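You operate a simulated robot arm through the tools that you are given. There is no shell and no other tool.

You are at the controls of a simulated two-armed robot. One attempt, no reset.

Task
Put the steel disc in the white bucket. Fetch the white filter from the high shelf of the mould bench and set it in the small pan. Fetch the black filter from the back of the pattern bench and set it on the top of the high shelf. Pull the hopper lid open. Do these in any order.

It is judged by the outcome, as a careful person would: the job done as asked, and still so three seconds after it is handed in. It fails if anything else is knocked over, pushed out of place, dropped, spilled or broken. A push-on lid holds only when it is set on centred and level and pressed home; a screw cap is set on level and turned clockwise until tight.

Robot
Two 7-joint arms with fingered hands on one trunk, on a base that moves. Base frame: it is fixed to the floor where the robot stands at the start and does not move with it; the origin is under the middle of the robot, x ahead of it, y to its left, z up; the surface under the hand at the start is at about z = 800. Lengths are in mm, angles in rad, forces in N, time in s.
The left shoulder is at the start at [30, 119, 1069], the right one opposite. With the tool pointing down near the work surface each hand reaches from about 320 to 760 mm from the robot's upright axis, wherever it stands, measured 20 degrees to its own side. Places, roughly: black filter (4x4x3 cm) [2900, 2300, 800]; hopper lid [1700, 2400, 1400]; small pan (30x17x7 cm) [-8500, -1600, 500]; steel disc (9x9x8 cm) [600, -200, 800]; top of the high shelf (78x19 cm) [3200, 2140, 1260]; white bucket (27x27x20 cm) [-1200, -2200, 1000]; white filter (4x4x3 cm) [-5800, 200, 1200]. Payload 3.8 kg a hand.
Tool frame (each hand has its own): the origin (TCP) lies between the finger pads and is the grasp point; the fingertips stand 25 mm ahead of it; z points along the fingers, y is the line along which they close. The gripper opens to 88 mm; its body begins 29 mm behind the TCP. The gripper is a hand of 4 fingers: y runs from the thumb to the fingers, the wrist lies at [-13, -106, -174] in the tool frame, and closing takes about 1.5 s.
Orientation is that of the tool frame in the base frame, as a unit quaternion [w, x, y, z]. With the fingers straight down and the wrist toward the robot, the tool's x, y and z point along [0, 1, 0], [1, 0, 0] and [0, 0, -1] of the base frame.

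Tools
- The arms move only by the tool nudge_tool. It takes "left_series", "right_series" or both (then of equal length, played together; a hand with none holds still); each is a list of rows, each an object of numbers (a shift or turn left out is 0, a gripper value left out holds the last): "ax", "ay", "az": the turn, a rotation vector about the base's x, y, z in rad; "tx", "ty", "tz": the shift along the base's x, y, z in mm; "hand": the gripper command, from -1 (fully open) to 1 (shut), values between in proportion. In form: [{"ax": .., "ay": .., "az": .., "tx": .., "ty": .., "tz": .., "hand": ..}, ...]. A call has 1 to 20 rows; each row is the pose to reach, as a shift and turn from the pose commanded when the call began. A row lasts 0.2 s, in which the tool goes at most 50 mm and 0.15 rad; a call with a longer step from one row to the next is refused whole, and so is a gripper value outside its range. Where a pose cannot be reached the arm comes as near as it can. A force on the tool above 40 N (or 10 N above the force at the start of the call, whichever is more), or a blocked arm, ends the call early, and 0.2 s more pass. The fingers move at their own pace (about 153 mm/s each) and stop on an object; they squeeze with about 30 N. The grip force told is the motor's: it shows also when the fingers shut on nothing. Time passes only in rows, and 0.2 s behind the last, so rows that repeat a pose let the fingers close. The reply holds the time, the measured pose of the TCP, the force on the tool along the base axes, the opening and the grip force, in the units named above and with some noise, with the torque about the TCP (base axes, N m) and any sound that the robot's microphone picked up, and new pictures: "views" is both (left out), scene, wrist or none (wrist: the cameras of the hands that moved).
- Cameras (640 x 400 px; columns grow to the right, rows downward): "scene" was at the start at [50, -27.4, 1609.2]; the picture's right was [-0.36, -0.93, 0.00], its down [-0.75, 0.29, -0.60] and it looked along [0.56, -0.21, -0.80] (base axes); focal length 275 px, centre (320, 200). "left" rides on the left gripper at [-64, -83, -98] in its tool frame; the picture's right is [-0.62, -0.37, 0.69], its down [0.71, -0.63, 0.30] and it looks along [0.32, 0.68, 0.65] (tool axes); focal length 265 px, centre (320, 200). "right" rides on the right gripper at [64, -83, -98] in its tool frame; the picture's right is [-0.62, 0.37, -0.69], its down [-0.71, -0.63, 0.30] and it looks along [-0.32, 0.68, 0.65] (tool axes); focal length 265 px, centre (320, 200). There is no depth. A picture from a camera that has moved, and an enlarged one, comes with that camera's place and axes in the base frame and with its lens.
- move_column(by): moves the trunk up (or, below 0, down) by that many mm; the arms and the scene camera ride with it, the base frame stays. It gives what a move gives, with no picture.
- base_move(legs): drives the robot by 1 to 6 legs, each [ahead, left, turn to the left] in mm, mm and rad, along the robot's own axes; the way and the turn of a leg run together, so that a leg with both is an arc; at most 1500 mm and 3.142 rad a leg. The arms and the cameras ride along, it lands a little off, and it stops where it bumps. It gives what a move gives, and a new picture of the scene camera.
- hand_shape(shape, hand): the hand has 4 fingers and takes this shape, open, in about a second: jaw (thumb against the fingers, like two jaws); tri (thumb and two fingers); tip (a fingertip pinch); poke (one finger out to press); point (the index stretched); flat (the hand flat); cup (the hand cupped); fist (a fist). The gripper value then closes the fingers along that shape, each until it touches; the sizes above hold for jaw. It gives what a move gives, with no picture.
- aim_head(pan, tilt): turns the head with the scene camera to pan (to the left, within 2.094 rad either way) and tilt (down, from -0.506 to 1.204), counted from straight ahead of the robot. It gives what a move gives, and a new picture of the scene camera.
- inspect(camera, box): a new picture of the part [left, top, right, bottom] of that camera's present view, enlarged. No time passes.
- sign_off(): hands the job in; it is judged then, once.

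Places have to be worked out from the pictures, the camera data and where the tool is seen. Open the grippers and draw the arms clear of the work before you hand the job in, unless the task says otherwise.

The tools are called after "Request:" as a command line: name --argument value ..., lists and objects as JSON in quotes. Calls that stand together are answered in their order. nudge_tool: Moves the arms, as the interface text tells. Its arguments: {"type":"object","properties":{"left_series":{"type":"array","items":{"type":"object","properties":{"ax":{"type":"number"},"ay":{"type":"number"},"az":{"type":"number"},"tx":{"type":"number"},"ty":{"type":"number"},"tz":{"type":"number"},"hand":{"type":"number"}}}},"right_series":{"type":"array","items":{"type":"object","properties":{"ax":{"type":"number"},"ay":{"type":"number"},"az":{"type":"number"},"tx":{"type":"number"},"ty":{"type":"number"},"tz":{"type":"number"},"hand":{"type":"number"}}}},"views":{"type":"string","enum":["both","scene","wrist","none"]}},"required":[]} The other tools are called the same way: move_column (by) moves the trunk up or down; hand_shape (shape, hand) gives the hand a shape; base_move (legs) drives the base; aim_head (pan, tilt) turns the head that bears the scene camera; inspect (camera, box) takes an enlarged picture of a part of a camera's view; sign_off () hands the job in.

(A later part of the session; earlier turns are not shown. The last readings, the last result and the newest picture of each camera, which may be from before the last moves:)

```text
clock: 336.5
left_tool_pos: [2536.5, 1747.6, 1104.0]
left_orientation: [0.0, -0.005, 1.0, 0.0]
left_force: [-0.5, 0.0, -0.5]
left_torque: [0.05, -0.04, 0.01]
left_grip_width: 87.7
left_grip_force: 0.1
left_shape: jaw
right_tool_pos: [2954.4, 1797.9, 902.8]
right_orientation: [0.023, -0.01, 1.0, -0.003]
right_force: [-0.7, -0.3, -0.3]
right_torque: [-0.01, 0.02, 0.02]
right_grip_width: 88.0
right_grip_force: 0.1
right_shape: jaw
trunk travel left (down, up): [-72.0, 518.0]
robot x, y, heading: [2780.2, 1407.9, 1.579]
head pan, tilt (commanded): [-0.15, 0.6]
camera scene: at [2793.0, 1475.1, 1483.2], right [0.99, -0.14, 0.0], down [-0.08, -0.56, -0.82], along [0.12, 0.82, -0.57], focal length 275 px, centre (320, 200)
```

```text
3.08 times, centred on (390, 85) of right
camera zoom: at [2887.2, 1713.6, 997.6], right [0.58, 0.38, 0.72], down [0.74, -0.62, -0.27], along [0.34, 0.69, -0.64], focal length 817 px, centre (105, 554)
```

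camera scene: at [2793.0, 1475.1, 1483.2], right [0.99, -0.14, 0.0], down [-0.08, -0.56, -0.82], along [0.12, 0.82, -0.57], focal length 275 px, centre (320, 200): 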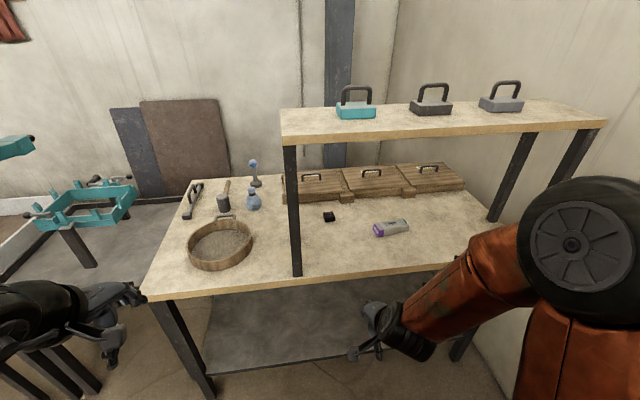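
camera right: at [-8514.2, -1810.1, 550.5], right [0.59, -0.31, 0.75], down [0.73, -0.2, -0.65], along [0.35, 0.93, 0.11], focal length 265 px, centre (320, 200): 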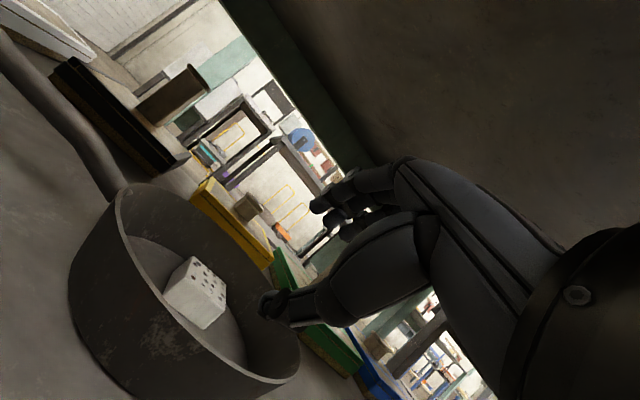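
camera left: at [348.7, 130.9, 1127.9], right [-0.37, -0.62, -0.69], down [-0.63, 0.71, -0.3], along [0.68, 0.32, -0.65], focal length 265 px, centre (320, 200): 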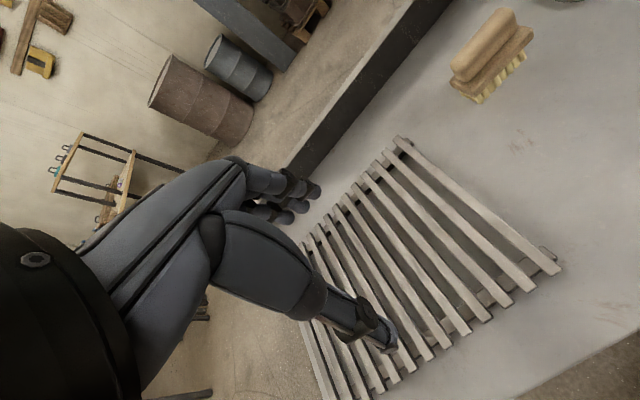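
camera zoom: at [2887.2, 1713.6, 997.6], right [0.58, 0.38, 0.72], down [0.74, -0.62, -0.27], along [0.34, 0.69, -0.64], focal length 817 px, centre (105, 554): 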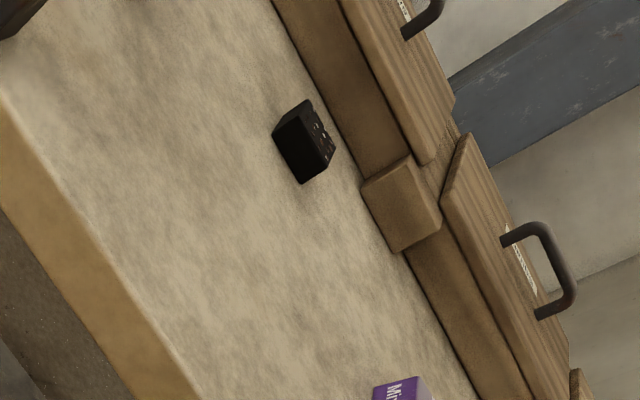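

The filter sits nearly square to the bench with over 100 mm free behind it. I'll drive forward about 230 mm, keeping the open right hand low and in line with it.

Request:
base_move --legs '[[230, 0, -0.008]]'

```text
clock: 338.2
left_tool_pos: [2539.1, 1979.5, 1105.0]
left_orientation: [0.0, -0.002, 1.0, -0.001]
left_force: [-0.8, -0.7, -1.1]
left_torque: [-0.03, 0.01, 0.01]
left_grip_width: 87.6
left_grip_force: 0.0
left_shape: jaw
right_tool_pos: [2956.9, 2025.8, 900.8]
right_orientation: [0.024, -0.006, 1.0, -0.004]
right_force: [-1.0, 0.5, 0.1]
right_torque: [-0.04, 0.01, 0.03]
right_grip_width: 87.7
right_grip_force: 0.1
right_shape: jaw
trunk travel left (down, up): [-72.0, 518.0]
robot x, y, heading: [2779.8, 1635.5, 1.572]
head pan, tilt (commanded): [-0.15, 0.6]
camera scene: at [2792.3, 1705.4, 1483.1], right [0.99, -0.15, 0.0], down [-0.08, -0.56, -0.82], along [0.12, 0.82, -0.57], focal length 275 px, centre (320, 200)
```

scene: 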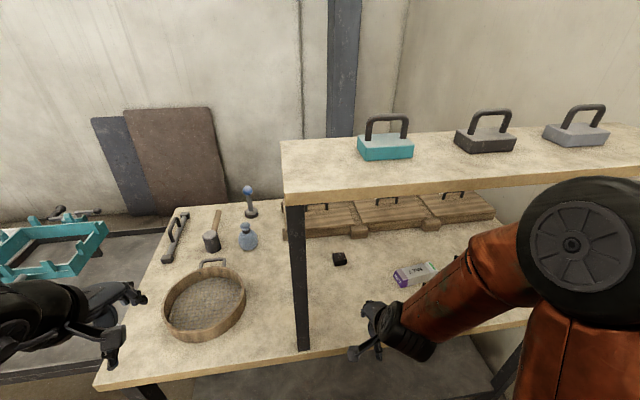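

The path to the filter under the shelf is open. I'll extend the right hand forward at z about 895 to hover over it.

Request:
nudge_tool --right_series '[{"tx": -1, "ty": 35, "hand": -1}, {"tx": -2, "ty": 75}, {"tx": -3, "ty": 115}, {"tx": -4, "ty": 155, "tz": -2}, {"tx": -5, "ty": 195, "tz": -4}, {"tx": -6, "ty": 235, "tz": -6}, {"tx": -8, "ty": 270, "tz": -8}, {"tx": -8, "ty": 270, "tz": -8}]'

```text
clock: 340.0
left_tool_pos: [2538.6, 1976.6, 1103.7]
left_orientation: [0.001, -0.002, 1.0, 0.0]
left_force: [0.9, -1.1, -0.3]
left_torque: [0.01, 0.05, 0.0]
left_grip_width: 87.5
left_grip_force: 0.1
left_shape: jaw
right_tool_pos: [2948.2, 2293.3, 896.8]
right_orientation: [0.023, -0.005, 1.0, -0.002]
right_force: [0.0, -1.8, 0.1]
right_torque: [0.02, -0.02, 0.02]
right_grip_width: 87.9
right_grip_force: 0.0
right_shape: jaw
trunk travel left (down, up): [-72.0, 518.0]
robot x, y, heading: [2776.0, 1633.4, 1.571]
head pan, tilt (commanded): [-0.15, 0.6]
camera scene: at [2792.5, 1701.5, 1483.4], right [0.99, -0.15, 0.0], down [-0.08, -0.56, -0.83], along [0.12, 0.82, -0.56], focal length 275 px, centre (320, 200)
camera right: at [2881.3, 2209.6, 992.2], right [0.58, 0.38, 0.72], down [0.73, -0.62, -0.27], along [0.35, 0.68, -0.64], focal length 265 px, centre (320, 200)
```

scene: 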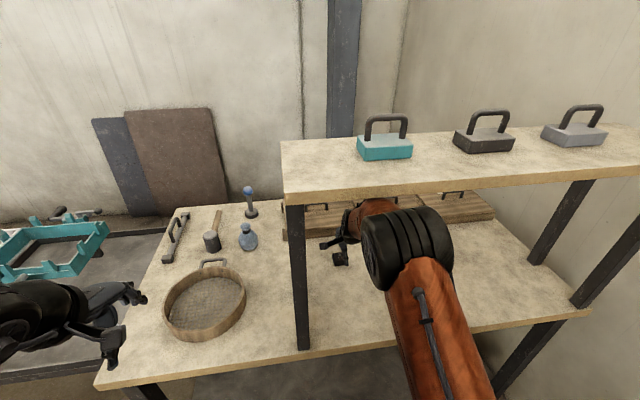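
right: 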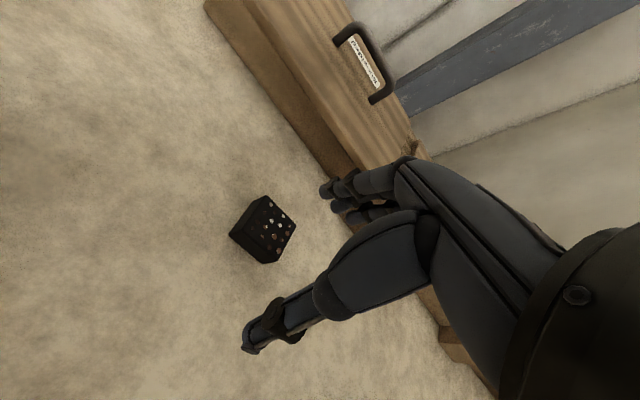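

The hand is under the shelf near the filter. I'll enlarge the wrist view to measure the last offset.

Request:
inspect --camera "right" --box '[190, 160, 350, 300]'

```text
2.86 times, centred on (270, 230) of right
camera zoom: at [2881.3, 2209.6, 992.2], right [0.58, 0.38, 0.72], down [0.73, -0.62, -0.27], along [0.35, 0.68, -0.64], focal length 758 px, centre (463, 114)
```

zoom: 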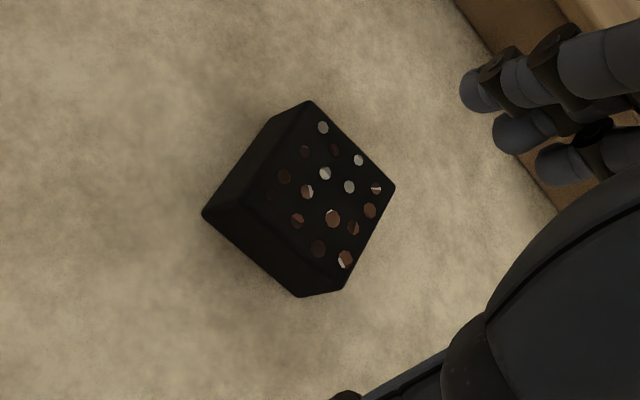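

The filter's centre measures [2946.5, 2320], turned about 5°, with its top near z = 830. I'll align above it, correcting a slight tool tilt, and lower to z about 860.

Request:
nudge_tool --right_series '[{"tx": -1, "ty": 14, "tz": -8, "az": 0.04, "ay": 0.023, "hand": -1}, {"tx": -2, "ty": 27, "tz": -22, "az": 0.076, "ay": 0.046}, {"tx": -2, "ty": 27, "tz": -36, "az": 0.076, "ay": 0.046}, {"tx": -2, "ty": 27, "tz": -36, "az": 0.076, "ay": 0.046}]' --views "wrist"

```text
clock: 341.0
left_tool_pos: [2537.7, 1978.6, 1103.9]
left_orientation: [0.001, -0.002, 1.0, 0.0]
left_force: [-0.4, 0.7, -1.2]
left_torque: [0.0, 0.02, -0.01]
left_grip_width: 87.6
left_grip_force: 0.0
left_shape: jaw
right_tool_pos: [2947.3, 2321.6, 858.6]
right_orientation: [0.001, -0.043, 0.999, -0.001]
right_force: [-0.7, 0.3, 0.0]
right_torque: [-0.03, 0.04, -0.01]
right_grip_width: 87.8
right_grip_force: 0.1
right_shape: jaw
trunk travel left (down, up): [-72.0, 518.0]
robot x, y, heading: [2776.9, 1637.3, 1.57]
head pan, tilt (commanded): [-0.15, 0.6]
camera right: at [2889.6, 2233.7, 956.5], right [0.58, 0.42, 0.69], down [0.77, -0.57, -0.3], along [0.27, 0.71, -0.66], focal length 265 px, centre (320, 200)
```

right: 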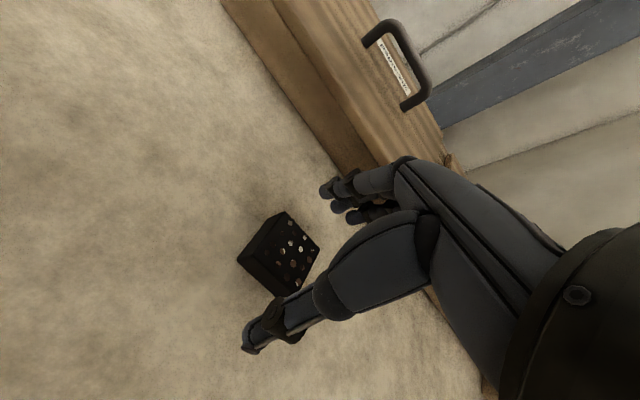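

The filter is centred between thumb and fingers. I'll lower to z about 836 and close on it.

Request:
nudge_tool --right_series '[{"tz": -12, "hand": -1}, {"tz": -22}, {"tz": -22}, {"tz": -22, "hand": 0.2}, {"tz": -22, "hand": 1}, {"tz": -22, "hand": 1}, {"tz": -22, "hand": 1}, {"tz": -22, "hand": 1}, {"tz": -22, "hand": 1}, {"tz": -22, "hand": 1}, {"tz": -22, "hand": 1}]' --views "wrist"

```text
clock: 343.4
left_tool_pos: [2538.8, 1979.1, 1104.3]
left_orientation: [0.001, -0.002, 1.0, 0.0]
left_force: [0.1, 0.4, 0.3]
left_torque: [-0.03, 0.0, -0.01]
left_grip_width: 87.8
left_grip_force: 0.0
left_shape: jaw
right_tool_pos: [2945.5, 2322.6, 836.1]
right_orientation: [0.001, -0.044, 0.999, -0.002]
right_force: [0.3, -0.2, -0.1]
right_torque: [0.01, -0.01, -0.03]
right_grip_width: 34.1
right_grip_force: 30.1
right_shape: jaw
trunk travel left (down, up): [-72.0, 518.0]
robot x, y, heading: [2778.6, 1637.0, 1.57]
head pan, tilt (commanded): [-0.15, 0.6]
camera right: at [2889.0, 2233.9, 934.5], right [0.58, 0.42, 0.69], down [0.77, -0.57, -0.3], along [0.27, 0.71, -0.66], focal length 265 px, centre (320, 200)
```

right: 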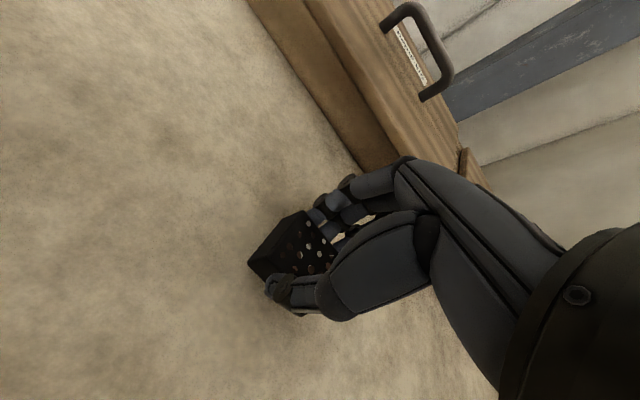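

The fingers hold the black filter. I'll lift it 45 mm and draw it straight back out from under the shelf.

Request:
nudge_tool --right_series '[{"tz": 12, "hand": 1}, {"tz": 28}, {"tz": 45}, {"tz": 45, "ty": -35}, {"tz": 45, "ty": -75}, {"tz": 45, "ty": -115}, {"tz": 45, "ty": -155}, {"tz": 45, "ty": -195}, {"tz": 45, "ty": -235}, {"tz": 45, "ty": -275}, {"tz": 45, "ty": -310}, {"tz": 45, "ty": -310}]'

```text
clock: 346.0
left_tool_pos: [2538.4, 1979.0, 1105.3]
left_orientation: [0.0, -0.002, 1.0, -0.001]
left_force: [0.5, 0.5, 0.1]
left_torque: [0.01, 0.0, 0.0]
left_grip_width: 87.5
left_grip_force: 0.0
left_shape: jaw
right_tool_pos: [2948.2, 2015.9, 882.9]
right_orientation: [0.001, -0.043, 0.999, -0.003]
right_force: [-0.8, -0.4, -0.5]
right_torque: [0.01, 0.02, 0.0]
right_grip_width: 33.5
right_grip_force: 30.2
right_shape: jaw
right hand out of reach, approached as far as the arm can: row 11, 12
trunk travel left (down, up): [-72.0, 518.0]
robot x, y, heading: [2778.6, 1635.9, 1.571]
head pan, tilt (commanded): [-0.15, 0.6]
camera scene: at [2792.2, 1704.0, 1483.2], right [0.99, -0.15, 0.0], down [-0.08, -0.56, -0.82], along [0.12, 0.82, -0.57], focal length 275 px, centre (320, 200)
camera right: at [2890.4, 1928.6, 981.2], right [0.58, 0.42, 0.69], down [0.77, -0.57, -0.3], along [0.27, 0.71, -0.66], focal length 265 px, centre (320, 200)
```

scene: 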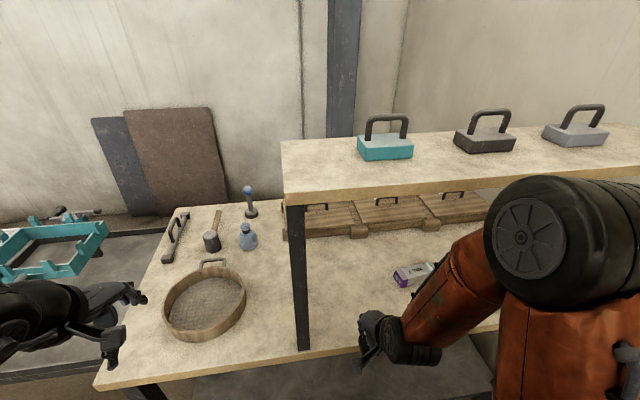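
right: 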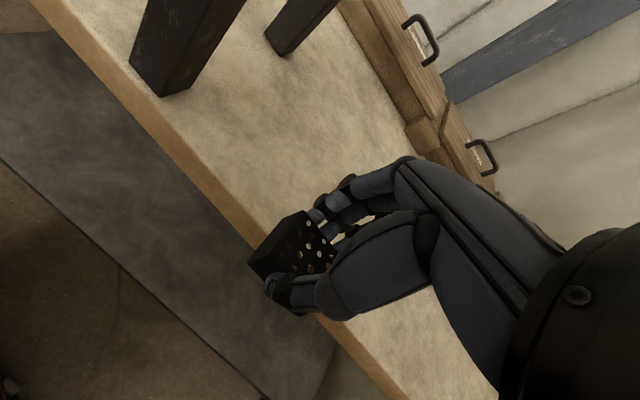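

The filter is out from under the shelf. I'll back the base 250 mm before raising the trunk, so the hand clears the shelf's front edge.

Request:
base_move --legs '[[-250, 0, 0]]'

Request:
move_column --by 400

Request:
move_column --by 90

Request:
aim_head --pan -0.1 --tilt 0.65

```text
clock: 347.9
left_tool_pos: [2540.0, 1723.9, 1104.7]
left_orientation: [0.001, 0.001, 1.0, 0.001]
left_force: [-0.3, -0.2, -0.5]
left_torque: [0.03, 0.02, -0.03]
left_grip_width: 87.7
left_grip_force: 0.1
left_shape: jaw
right_tool_pos: [2948.2, 1760.6, 883.1]
right_orientation: [0.0, -0.041, 0.999, -0.003]
right_force: [-0.2, -0.4, 0.3]
right_torque: [-0.02, 0.01, 0.02]
right_grip_width: 33.8
right_grip_force: 30.3
right_shape: jaw
trunk travel left (down, up): [-72.0, 518.0]
robot x, y, heading: [2776.0, 1380.3, 1.565]
head pan, tilt (commanded): [-0.15, 0.6]
camera scene: at [2792.4, 1447.7, 1483.3], right [0.99, -0.15, 0.0], down [-0.09, -0.56, -0.83], along [0.13, 0.82, -0.56], focal length 275 px, centre (320, 200)
```

scene: 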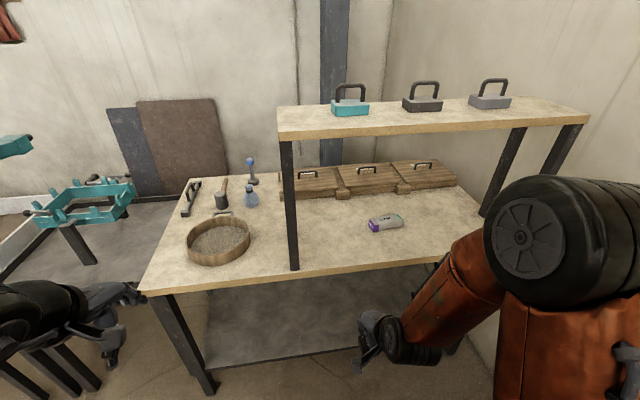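

```text
clock: 351.7
left_tool_pos: [2538.8, 1725.7, 1504.2]
left_orientation: [0.001, 0.001, 1.0, -0.001]
left_force: [-0.5, 0.1, -0.2]
left_torque: [0.0, 0.01, 0.0]
left_grip_width: 87.5
left_grip_force: 0.1
left_shape: jaw
right_tool_pos: [2948.3, 1761.6, 1282.3]
right_orientation: [0.001, -0.041, 0.999, -0.003]
right_force: [-0.5, -0.6, -0.4]
right_torque: [0.01, 0.02, 0.0]
right_grip_width: 33.7
right_grip_force: 30.0
right_shape: jaw
trunk travel left (down, up): [-472.0, 118.0]
robot x, y, heading: [2778.4, 1379.1, 1.564]
head pan, tilt (commanded): [-0.15, 0.6]
```

```text
clock: 352.9
left_tool_pos: [2539.3, 1725.2, 1594.2]
left_orientation: [0.0, 0.001, 1.0, 0.0]
left_force: [0.4, 0.1, -0.8]
left_torque: [-0.03, 0.01, -0.02]
left_grip_width: 87.8
left_grip_force: 0.1
left_shape: jaw
right_tool_pos: [2949.3, 1760.4, 1371.4]
right_orientation: [0.001, -0.041, 0.999, -0.004]
right_force: [-0.7, -1.2, -0.8]
right_torque: [-0.02, 0.0, -0.01]
right_grip_width: 33.8
right_grip_force: 29.8
right_shape: jaw
trunk travel left (down, up): [-562.0, 28.0]
robot x, y, heading: [2777.5, 1383.6, 1.57]
head pan, tilt (commanded): [-0.15, 0.6]
```

```text
clock: 353.6
left_tool_pos: [2539.7, 1725.6, 1594.1]
left_orientation: [0.0, 0.0, 1.0, 0.0]
left_force: [0.0, 0.0, -0.2]
left_torque: [0.01, 0.0, 0.03]
left_grip_width: 87.8
left_grip_force: 0.1
left_shape: jaw
right_tool_pos: [2948.6, 1762.1, 1371.9]
right_orientation: [0.002, -0.041, 0.999, -0.003]
right_force: [0.4, 1.0, 0.3]
right_torque: [-0.03, -0.01, 0.01]
right_grip_width: 33.9
right_grip_force: 29.9
right_shape: jaw
trunk travel left (down, up): [-562.0, 28.0]
robot x, y, heading: [2773.0, 1380.7, 1.568]
head pan, tilt (commanded): [-0.099, 0.649]
camera scene: at [2787.8, 1448.3, 1968.9], right [0.99, -0.1, 0.0], down [-0.06, -0.6, -0.8], along [0.08, 0.79, -0.6], focal length 275 px, centre (320, 200)
```

scene: 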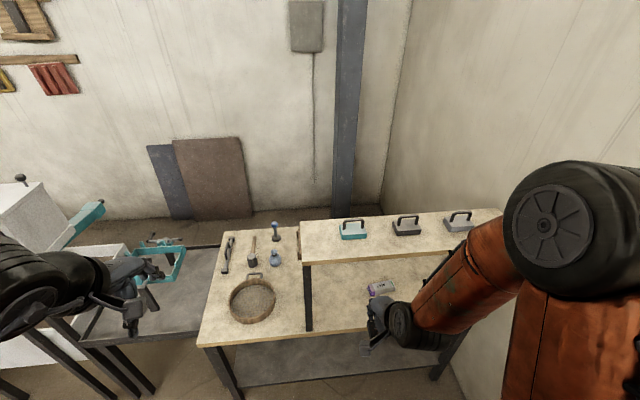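

The shelf's front-left corner triangulates to about [2789, 2038, 1266], and its free left end reaches to the teal block at x about 2934. I'll shift the base so that spot, about [2860, 2125], is within comfortable reach.

Request:
base_move --legs '[[130, 80, 0]]'

Request:
nudge_tool --right_series '[{"ty": 10, "tz": 5, "az": -0.03, "hand": 1}, {"ty": 45, "tz": 8, "az": -0.06}, {"ty": 85, "tz": 8, "az": -0.08}, {"ty": 125, "tz": 5, "az": -0.08}, {"ty": 160, "tz": 0, "az": -0.08}, {"ty": 160, "tz": 0, "az": -0.08}]'

```text
clock: 354.9
left_tool_pos: [2461.7, 1853.6, 1595.0]
left_orientation: [0.001, 0.001, 1.0, 0.0]
left_force: [-0.8, 0.8, -0.3]
left_torque: [0.0, -0.02, -0.01]
left_grip_width: 87.6
left_grip_force: 0.1
left_shape: jaw
right_tool_pos: [2872.5, 1889.9, 1372.4]
right_orientation: [0.0, -0.041, 0.999, -0.003]
right_force: [0.2, -0.1, -1.2]
right_torque: [-0.02, 0.02, 0.0]
right_grip_width: 34.2
right_grip_force: 29.7
right_shape: jaw
trunk travel left (down, up): [-562.0, 28.0]
robot x, y, heading: [2698.9, 1513.9, 1.57]
head pan, tilt (commanded): [-0.099, 0.649]
camera scene: at [2711.6, 1576.2, 1969.0], right [0.99, -0.1, 0.0], down [-0.06, -0.6, -0.8], along [0.08, 0.79, -0.6], focal length 275 px, centre (320, 200)
```

scene: 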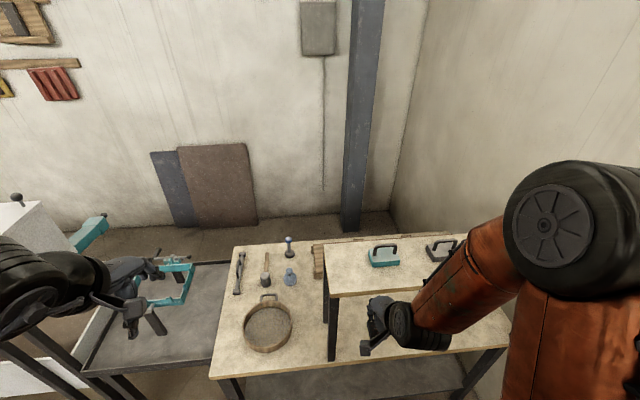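

```text
clock: 356.3
left_tool_pos: [2460.9, 1854.8, 1594.9]
left_orientation: [0.001, 0.001, 1.0, 0.001]
left_force: [-0.4, 0.4, 0.6]
left_torque: [0.02, 0.0, -0.02]
left_grip_width: 87.7
left_grip_force: 0.1
left_shape: jaw
right_tool_pos: [2870.8, 2053.5, 1373.6]
right_orientation: [0.001, -0.002, 1.0, -0.004]
right_force: [-0.6, -0.3, -0.4]
right_torque: [0.02, 0.01, 0.0]
right_grip_width: 33.7
right_grip_force: 29.5
right_shape: jaw
trunk travel left (down, up): [-562.0, 28.0]
robot x, y, heading: [2698.6, 1510.4, 1.572]
head pan, tilt (commanded): [-0.099, 0.649]
camera scene: at [2709.5, 1579.3, 1968.9], right [0.99, -0.1, 0.0], down [-0.06, -0.6, -0.8], along [0.08, 0.79, -0.6], focal length 275 px, centre (320, 200)
camera right: at [2806.2, 1970.9, 1473.7], right [0.62, 0.37, 0.69], down [0.72, -0.63, -0.3], along [0.32, 0.68, -0.66], focal length 265 px, centre (320, 200)
```

scene: 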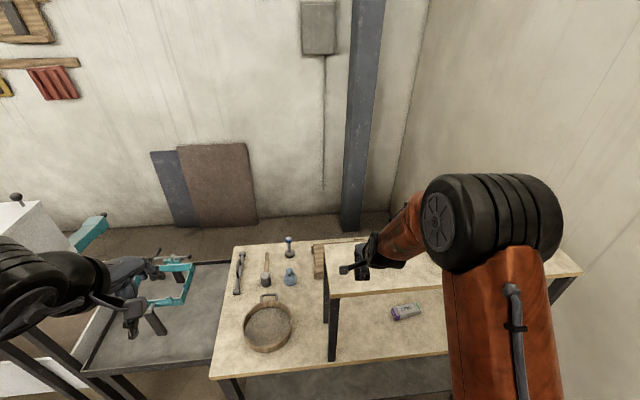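
right: 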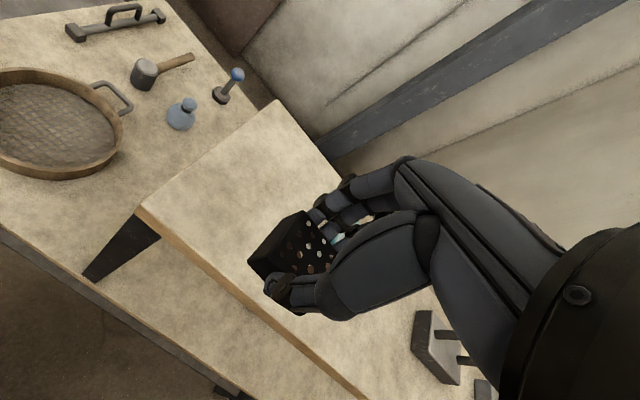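

The wrist camera confirms the shelf's left end at x about 2790, y 2042–2240. I'll move over the chosen spot and lower to just above the shelf.

Request:
nudge_tool --right_series '[{"tx": -4, "ty": 28, "tz": -8, "hand": 1}, {"tx": -8, "ty": 54, "tz": -18}, {"tx": -11, "ty": 78, "tz": -32}, {"tx": -11, "ty": 78, "tz": -48}, {"tx": -11, "ty": 78, "tz": -58}, {"tx": -11, "ty": 78, "tz": -58}]'

```text
clock: 357.7
left_tool_pos: [2462.4, 1856.2, 1593.2]
left_orientation: [0.001, 0.001, 1.0, 0.0]
left_force: [-0.2, 0.1, 1.0]
left_torque: [-0.03, -0.06, 0.02]
left_grip_width: 87.9
left_grip_force: 0.2
left_shape: jaw
right_tool_pos: [2860.0, 2130.1, 1315.3]
right_orientation: [0.001, -0.001, 1.0, -0.002]
right_force: [0.7, 0.5, 0.0]
right_torque: [0.01, 0.05, 0.05]
right_grip_width: 34.0
right_grip_force: 30.3
right_shape: jaw
trunk travel left (down, up): [-562.0, 28.0]
robot x, y, heading: [2701.2, 1511.4, 1.569]
head pan, tilt (commanded): [-0.099, 0.649]
camera scene: at [2709.7, 1579.1, 1969.0], right [0.99, -0.1, 0.0], down [-0.06, -0.6, -0.8], along [0.08, 0.79, -0.6], focal length 275 px, centre (320, 200)
camera right: at [2795.6, 2046.9, 1413.5], right [0.62, 0.37, 0.69], down [0.72, -0.63, -0.3], along [0.32, 0.68, -0.66], focal length 265 px, centre (320, 200)
```

scene: 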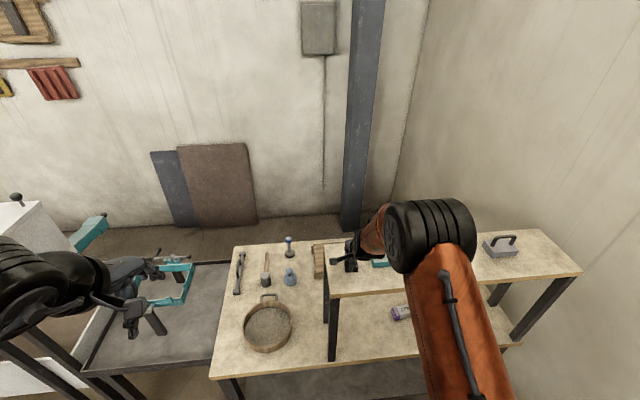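
right: 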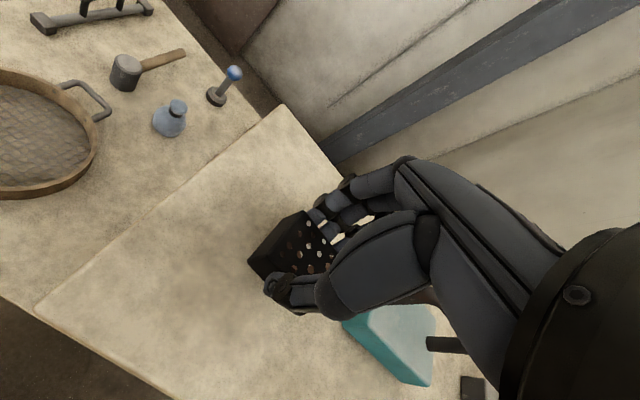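

The filter hovers above the clear left end, the teal block well to its right. I'll lower in small steps until it touches.

Request:
nudge_tool --right_series '[{"tz": -3, "hand": 1}, {"tz": -6}, {"tz": -9}, {"tz": -11}, {"tz": -11}]' --views "none"

```text
clock: 358.9
left_tool_pos: [2461.9, 1856.2, 1594.5]
left_orientation: [0.002, 0.001, 1.0, -0.001]
left_force: [0.3, 0.2, -0.4]
left_torque: [0.01, 0.01, -0.02]
left_grip_width: 87.5
left_grip_force: 0.1
left_shape: jaw
right_tool_pos: [2859.7, 2130.6, 1303.2]
right_orientation: [0.001, -0.001, 1.0, -0.004]
right_force: [-0.8, -1.1, -0.8]
right_torque: [-0.01, 0.01, -0.01]
right_grip_width: 33.8
right_grip_force: 29.8
right_shape: jaw
trunk travel left (down, up): [-562.0, 28.0]
robot x, y, heading: [2703.2, 1511.0, 1.565]
head pan, tilt (commanded): [-0.099, 0.649]
```

No contact yet at z = 1303. I'll continue down a little further.

Request:
nudge_tool --right_series '[{"tz": -2, "hand": 1}, {"tz": -4}, {"tz": -6}, {"tz": -6}]' --views "none"

```text
clock: 359.9
left_tool_pos: [2461.5, 1855.6, 1595.3]
left_orientation: [0.001, 0.001, 1.0, 0.001]
left_force: [0.1, 0.2, -0.3]
left_torque: [0.03, 0.02, -0.01]
left_grip_width: 87.7
left_grip_force: 0.0
left_shape: jaw
right_tool_pos: [2860.5, 2130.0, 1299.2]
right_orientation: [0.001, -0.002, 1.0, 0.0]
right_force: [1.1, 1.7, 14.5]
right_torque: [0.0, -0.01, 0.05]
right_grip_width: 34.1
right_grip_force: 29.9
right_shape: jaw
trunk travel left (down, up): [-562.0, 28.0]
robot x, y, heading: [2698.9, 1513.5, 1.571]
head pan, tilt (commanded): [-0.099, 0.649]
```

Contact at 14 N, evenly centred: the filter is standing on the shelf. I'll ease up 2 mm and open the fingers.

Request:
nudge_tool --right_series '[{"tz": 2, "hand": 1}, {"tz": 2, "hand": 0.2}, {"tz": 2, "hand": -0.3}, {"tz": 2, "hand": -0.5}, {"tz": 2, "hand": -0.5}, {"tz": 2, "hand": -0.5}, {"tz": 2, "hand": -0.5}]' --views "wrist"

```text
clock: 361.5
left_tool_pos: [2462.7, 1856.3, 1593.6]
left_orientation: [0.001, 0.001, 1.0, 0.0]
left_force: [0.3, 0.7, 0.2]
left_torque: [0.03, -0.03, 0.0]
left_grip_width: 87.8
left_grip_force: 0.0
left_shape: jaw
right_tool_pos: [2859.8, 2130.2, 1300.9]
right_orientation: [0.001, -0.001, 1.0, -0.003]
right_force: [-0.1, -0.2, 0.5]
right_torque: [-0.01, -0.01, 0.03]
right_grip_width: 65.6
right_grip_force: 0.0
right_shape: jaw
trunk travel left (down, up): [-562.0, 28.0]
robot x, y, heading: [2697.2, 1512.9, 1.568]
head pan, tilt (commanded): [-0.099, 0.649]
camera right: at [2795.9, 2047.4, 1398.3], right [0.62, 0.37, 0.69], down [0.72, -0.63, -0.3], along [0.32, 0.68, -0.66], focal length 265 px, centre (320, 200)
```

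right: 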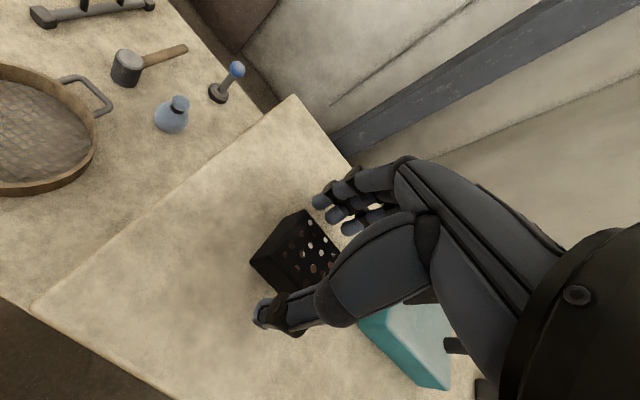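

The fingers are off and the black filter stands on the shelf. I'll lift the hand straight up and draw it back.

Request:
nudge_tool --right_series '[{"tz": 15, "hand": -0.5}, {"tz": 35}, {"tz": 60}, {"tz": 85}, {"tz": 95, "ty": -30}, {"tz": 100, "ty": -70}, {"tz": 100, "ty": -115}, {"tz": 100, "ty": -160}, {"tz": 100, "ty": -205}, {"tz": 100, "ty": -240}, {"tz": 100, "ty": -240}]'

Request:
inspect --camera "scene" --box '[300, 200, 460, 320]'

```text
clock: 363.9
left_tool_pos: [2461.8, 1855.8, 1594.0]
left_orientation: [0.001, 0.001, 1.0, 0.0]
left_force: [-0.6, 1.2, 0.0]
left_torque: [0.0, 0.04, -0.01]
left_grip_width: 87.6
left_grip_force: 0.0
left_shape: jaw
right_tool_pos: [2860.1, 1893.4, 1399.7]
right_orientation: [0.002, -0.001, 1.0, -0.003]
right_force: [-0.6, -0.1, 0.2]
right_torque: [-0.05, -0.01, -0.01]
right_grip_width: 65.5
right_grip_force: 0.0
right_shape: jaw
trunk travel left (down, up): [-562.0, 28.0]
robot x, y, heading: [2698.9, 1516.7, 1.564]
head pan, tilt (commanded): [-0.099, 0.649]
camera scene: at [2709.6, 1580.1, 1968.9], right [0.99, -0.1, 0.0], down [-0.06, -0.6, -0.8], along [0.08, 0.79, -0.61], focal length 275 px, centre (320, 200)
camera right: at [2795.6, 1811.2, 1498.0], right [0.62, 0.38, 0.69], down [0.72, -0.63, -0.3], along [0.32, 0.68, -0.66], focal length 265 px, centre (320, 200)
```

scene: 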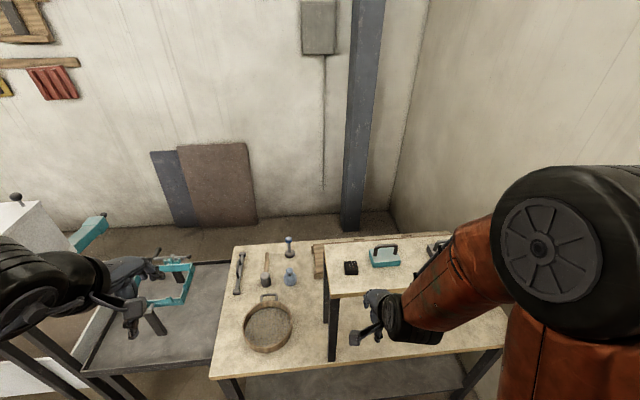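
right: 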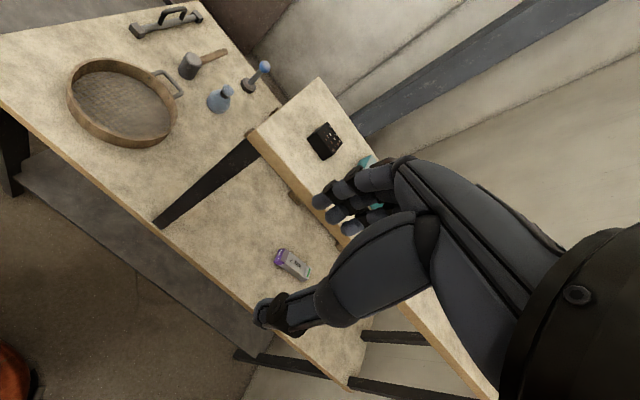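

```text
3.33 times, centred on (380, 260) of scene
camera zoom: at [2709.6, 1580.1, 1968.9], right [0.99, -0.1, 0.0], down [-0.06, -0.6, -0.8], along [0.08, 0.79, -0.61], focal length 918 px, centre (120, 0)
```

zoom: 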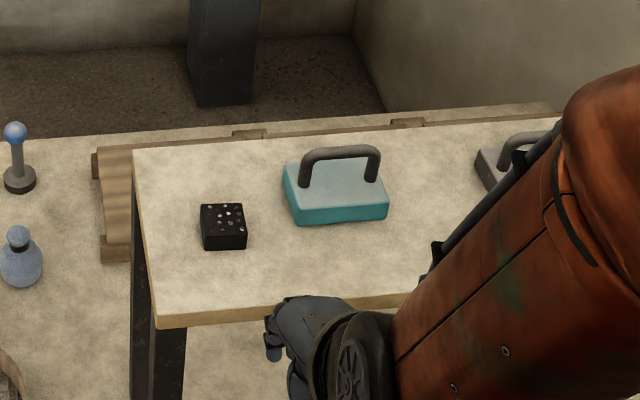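

The black filter stands on the shelf's left end, clear of the blocks. Now the hopper lid: I'll back off and turn the head toward the hopper at about [1700, 2400].

Request:
base_move --legs '[[-300, 0, 0]]'

Request:
aim_head --pan 0.9 --tilt 0.45

```text
clock: 366.0
left_tool_pos: [2460.6, 1554.2, 1593.5]
left_orientation: [0.001, 0.001, 1.0, -0.001]
left_force: [-0.9, 0.1, -0.7]
left_torque: [-0.02, 0.0, -0.03]
left_grip_width: 87.6
left_grip_force: 0.0
left_shape: jaw
right_tool_pos: [2858.8, 1592.1, 1397.8]
right_orientation: [0.001, -0.001, 1.0, -0.005]
right_force: [0.3, -0.3, 0.6]
right_torque: [-0.05, 0.0, 0.0]
right_grip_width: 65.7
right_grip_force: 0.0
right_shape: jaw
trunk travel left (down, up): [-562.0, 28.0]
robot x, y, heading: [2699.5, 1211.8, 1.571]
head pan, tilt (commanded): [-0.099, 0.649]
camera scene: at [2709.0, 1278.5, 1968.8], right [0.99, -0.1, 0.0], down [-0.06, -0.6, -0.8], along [0.08, 0.79, -0.61], focal length 275 px, centre (320, 200)
```

scene: 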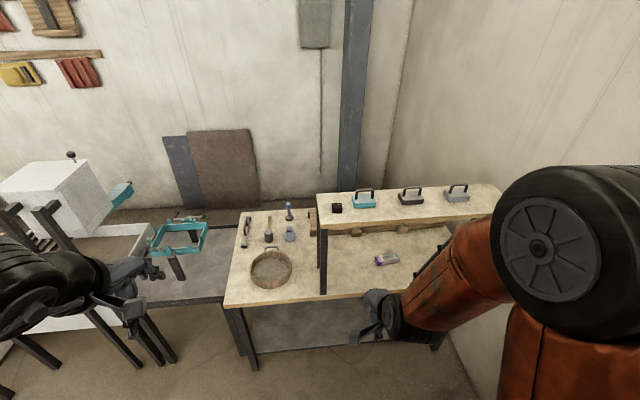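

```text
clock: 367.3
left_tool_pos: [2461.5, 1551.6, 1593.9]
left_orientation: [0.002, 0.001, 1.0, 0.0]
left_force: [-0.1, 0.4, 0.5]
left_torque: [0.0, -0.03, -0.04]
left_grip_width: 87.7
left_grip_force: 0.2
left_shape: jaw
right_tool_pos: [2858.9, 1591.3, 1399.6]
right_orientation: [0.002, -0.001, 1.0, -0.004]
right_force: [0.2, 0.0, -0.8]
right_torque: [0.0, 0.0, -0.01]
right_grip_width: 65.4
right_grip_force: 0.0
right_shape: jaw
trunk travel left (down, up): [-562.0, 28.0]
robot x, y, heading: [2697.2, 1208.6, 1.563]
head pan, tilt (commanded): [0.901, 0.45]
camera scene: at [2628.3, 1247.0, 1986.8], right [0.62, 0.78, 0.0], down [0.34, -0.27, -0.9], along [-0.7, 0.56, -0.44], focal length 275 px, centre (320, 200)
```

scene: 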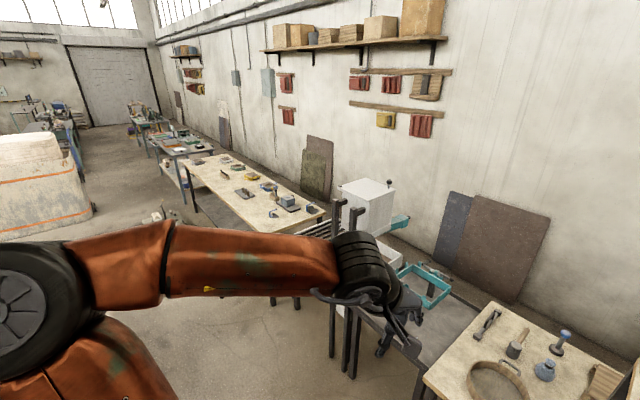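

The hopper's posts stand at about y = 2180. I'll slide west to face it.

Request:
base_move --legs '[[0, 900, 0.005]]'

Request:
aim_head --pan 0.05 --tilt 0.4

```text
clock: 372.0
left_tool_pos: [1551.5, 1543.6, 1594.3]
left_orientation: [-0.001, -0.007, 1.0, 0.0]
left_force: [-0.8, 0.7, 0.5]
left_torque: [0.0, 0.0, 0.01]
left_grip_width: 87.7
left_grip_force: 0.0
left_shape: jaw
right_tool_pos: [1948.8, 1587.8, 1398.9]
right_orientation: [0.0, -0.009, 1.0, -0.003]
right_force: [-0.7, -0.2, 0.1]
right_torque: [0.01, 0.0, 0.0]
right_grip_width: 65.7
right_grip_force: 0.1
right_shape: jaw
trunk travel left (down, up): [-562.0, 28.0]
robot x, y, heading: [1790.8, 1205.3, 1.585]
head pan, tilt (commanded): [0.901, 0.45]
camera scene: at [1724.0, 1240.8, 1986.8], right [0.61, 0.79, 0.0], down [0.34, -0.27, -0.9], along [-0.71, 0.55, -0.43], focal length 275 px, centre (320, 200)
```

scene: 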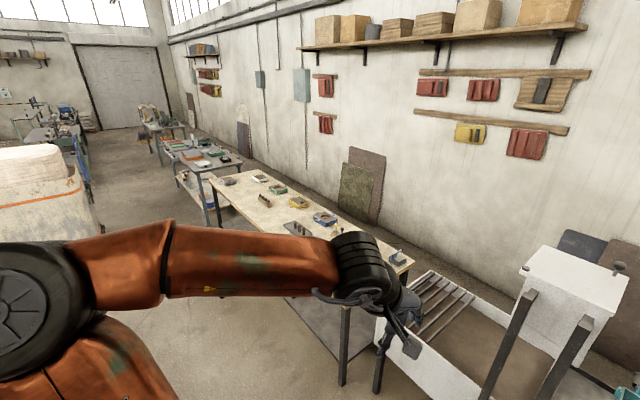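

```text
clock: 373.2
left_tool_pos: [1552.4, 1543.6, 1594.4]
left_orientation: [0.001, -0.007, 1.0, 0.0]
left_force: [0.1, -0.6, 0.5]
left_torque: [-0.01, 0.03, 0.01]
left_grip_width: 87.9
left_grip_force: 0.1
left_shape: jaw
right_tool_pos: [1946.9, 1587.3, 1399.3]
right_orientation: [0.002, -0.009, 1.0, -0.004]
right_force: [-0.5, -0.2, 0.5]
right_torque: [0.0, -0.01, -0.02]
right_grip_width: 65.7
right_grip_force: 0.0
right_shape: jaw
trunk travel left (down, up): [-562.0, 28.0]
robot x, y, heading: [1795.8, 1203.3, 1.587]
head pan, tilt (commanded): [0.051, 0.4]
camera scene: at [1790.1, 1277.1, 1991.5], right [1.0, 0.06, 0.0], down [0.02, -0.39, -0.92], along [-0.06, 0.92, -0.39], focal length 275 px, centre (320, 200)
```

scene: 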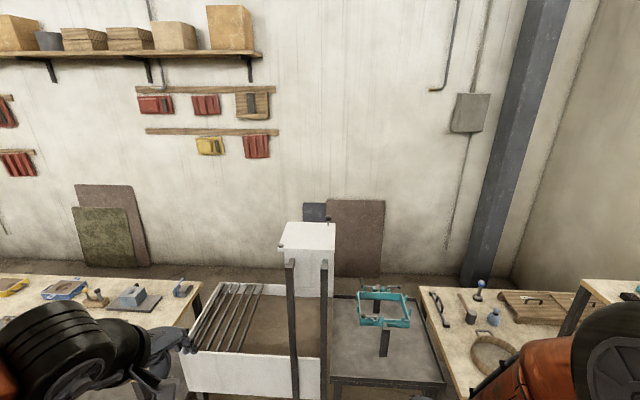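

I'll enlarge the hopper to see the lid, its handle and which way it opens.

Request:
inspect --camera "scene" --box '[240, 190, 400, 310]'

Request:
inspect --camera "scene" --box '[260, 200, 350, 270]'

```text
3.33 times, centred on (320, 250) of scene
camera zoom: at [1790.1, 1277.1, 1991.5], right [1.0, 0.06, 0.0], down [0.02, -0.39, -0.92], along [-0.06, 0.92, -0.39], focal length 918 px, centre (320, 33)
```

zoom: 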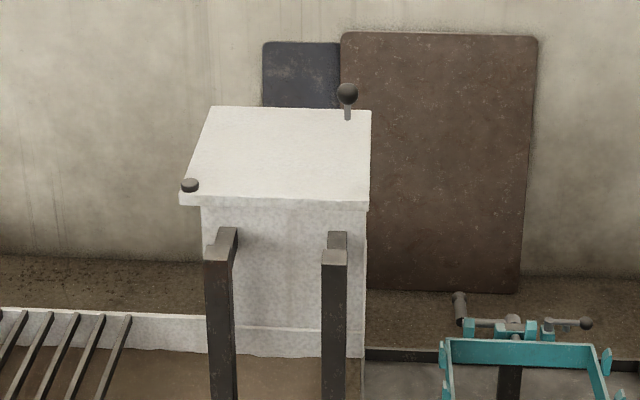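

```text
5.71 times, centred on (305, 235) of scene
camera zoom: at [1790.1, 1277.1, 1991.5], right [1.0, 0.06, 0.0], down [0.02, -0.39, -0.92], along [-0.06, 0.92, -0.39], focal length 1573 px, centre (406, 0)
```

zoom: 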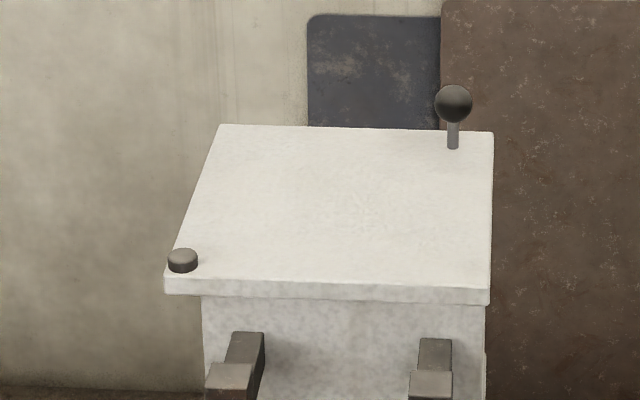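

The lid is a flat slab with a pivot cap at its front-left corner and a ball knob at its back-right corner, so it swings sideways about the pivot. From three views the knob is near [1752, 2440, 1405]. I'll raise the right hand and move closer to look again.

Request:
nudge_tool --right_series '[{"tz": 30, "hand": -0.5}, {"tz": 65}, {"tz": 100}, {"tz": 120}, {"tz": 120, "hand": -1}]' --views "none"

Request:
base_move --legs '[[430, 150, -0.014]]'

Request:
aim_head --pan -0.1 --tilt 0.65

```text
clock: 374.4
left_tool_pos: [1551.7, 1544.9, 1593.8]
left_orientation: [0.0, -0.007, 1.0, 0.0]
left_force: [-0.6, 0.4, 0.2]
left_torque: [-0.02, 0.0, 0.02]
left_grip_width: 87.8
left_grip_force: 0.0
left_shape: jaw
right_tool_pos: [1947.8, 1587.3, 1518.3]
right_orientation: [0.0, -0.009, 1.0, -0.004]
right_force: [0.0, 0.3, 0.2]
right_torque: [0.0, -0.01, 0.0]
right_grip_width: 87.9
right_grip_force: 0.0
right_shape: jaw
trunk travel left (down, up): [-562.0, 28.0]
robot x, y, heading: [1793.0, 1206.3, 1.583]
head pan, tilt (commanded): [0.051, 0.4]
```

```text
clock: 377.1
left_tool_pos: [1404.2, 1973.0, 1593.9]
left_orientation: [0.0, 0.003, 1.0, 0.001]
left_force: [-0.4, -0.4, -0.3]
left_torque: [0.04, 0.01, 0.0]
left_grip_width: 87.6
left_grip_force: 0.1
left_shape: jaw
right_tool_pos: [1803.9, 2009.5, 1518.1]
right_orientation: [0.001, 0.001, 1.0, -0.004]
right_force: [0.0, 0.1, 0.5]
right_torque: [0.02, -0.01, -0.01]
right_grip_width: 87.9
right_grip_force: 0.0
right_shape: jaw
trunk travel left (down, up): [-562.0, 28.0]
robot x, y, heading: [1637.9, 1631.3, 1.569]
head pan, tilt (commanded): [0.051, 0.4]
camera scene: at [1638.1, 1701.4, 1991.5], right [1.0, 0.04, 0.0], down [0.02, -0.39, -0.92], along [-0.04, 0.92, -0.39], focal length 275 px, centre (320, 200)
```

scene: 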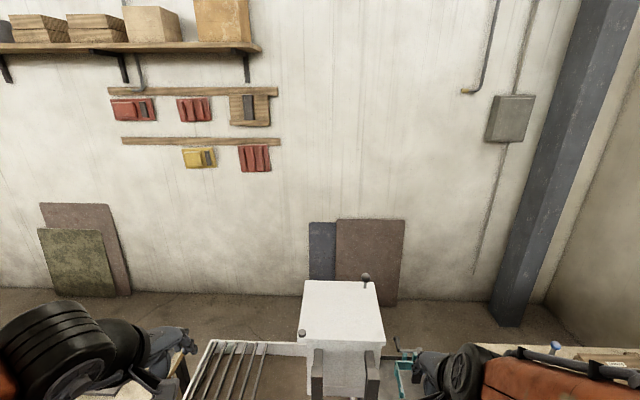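

```text
clock: 377.9
left_tool_pos: [1404.8, 1975.1, 1594.8]
left_orientation: [0.0, 0.003, 1.0, 0.0]
left_force: [-0.6, -0.3, -0.2]
left_torque: [0.0, -0.02, -0.04]
left_grip_width: 87.6
left_grip_force: 0.2
left_shape: jaw
right_tool_pos: [1802.6, 2012.2, 1518.1]
right_orientation: [0.002, 0.001, 1.0, -0.004]
right_force: [0.2, -0.3, -0.5]
right_torque: [-0.02, 0.01, 0.0]
right_grip_width: 88.0
right_grip_force: 0.0
right_shape: jaw
trunk travel left (down, up): [-562.0, 28.0]
robot x, y, heading: [1639.9, 1629.5, 1.564]
head pan, tilt (commanded): [-0.099, 0.649]
camera scene: at [1650.4, 1697.9, 1969.0], right [0.99, -0.11, 0.0], down [-0.06, -0.6, -0.8], along [0.08, 0.79, -0.6], focal length 275 px, centre (320, 200)
```

scene: 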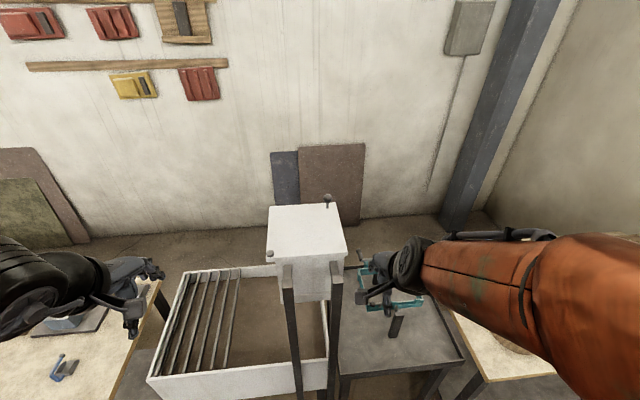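

I'll enlarge the lid in both the head and right wrist cameras to fix the knob and pivot.

Request:
inspect --camera "scene" --box '[250, 180, 370, 280]'

Request:
inspect --camera "right" --box '[0, 0, 640, 400]'

```text
4.00 times, centred on (310, 230) of scene
camera zoom: at [1650.4, 1697.9, 1969.0], right [0.99, -0.11, 0.0], down [-0.06, -0.6, -0.8], along [0.08, 0.79, -0.6], focal length 1101 px, centre (360, 80)
```

zoom: 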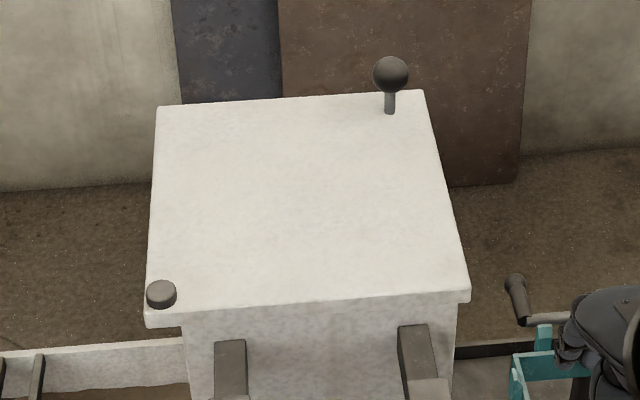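

```text
1.00 times, centred on (320, 200) of right (not enlarged: the box is as wide or as high as the picture)
camera zoom: at [1737.6, 1928.5, 1617.1], right [0.62, 0.37, 0.69], down [0.71, -0.63, -0.3], along [0.33, 0.68, -0.66], focal length 265 px, centre (320, 200)
```

zoom: 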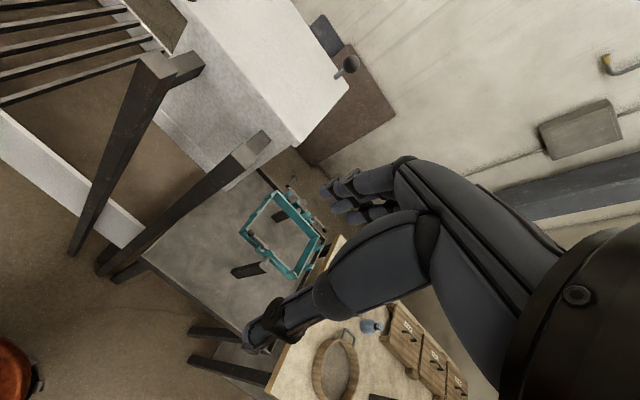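

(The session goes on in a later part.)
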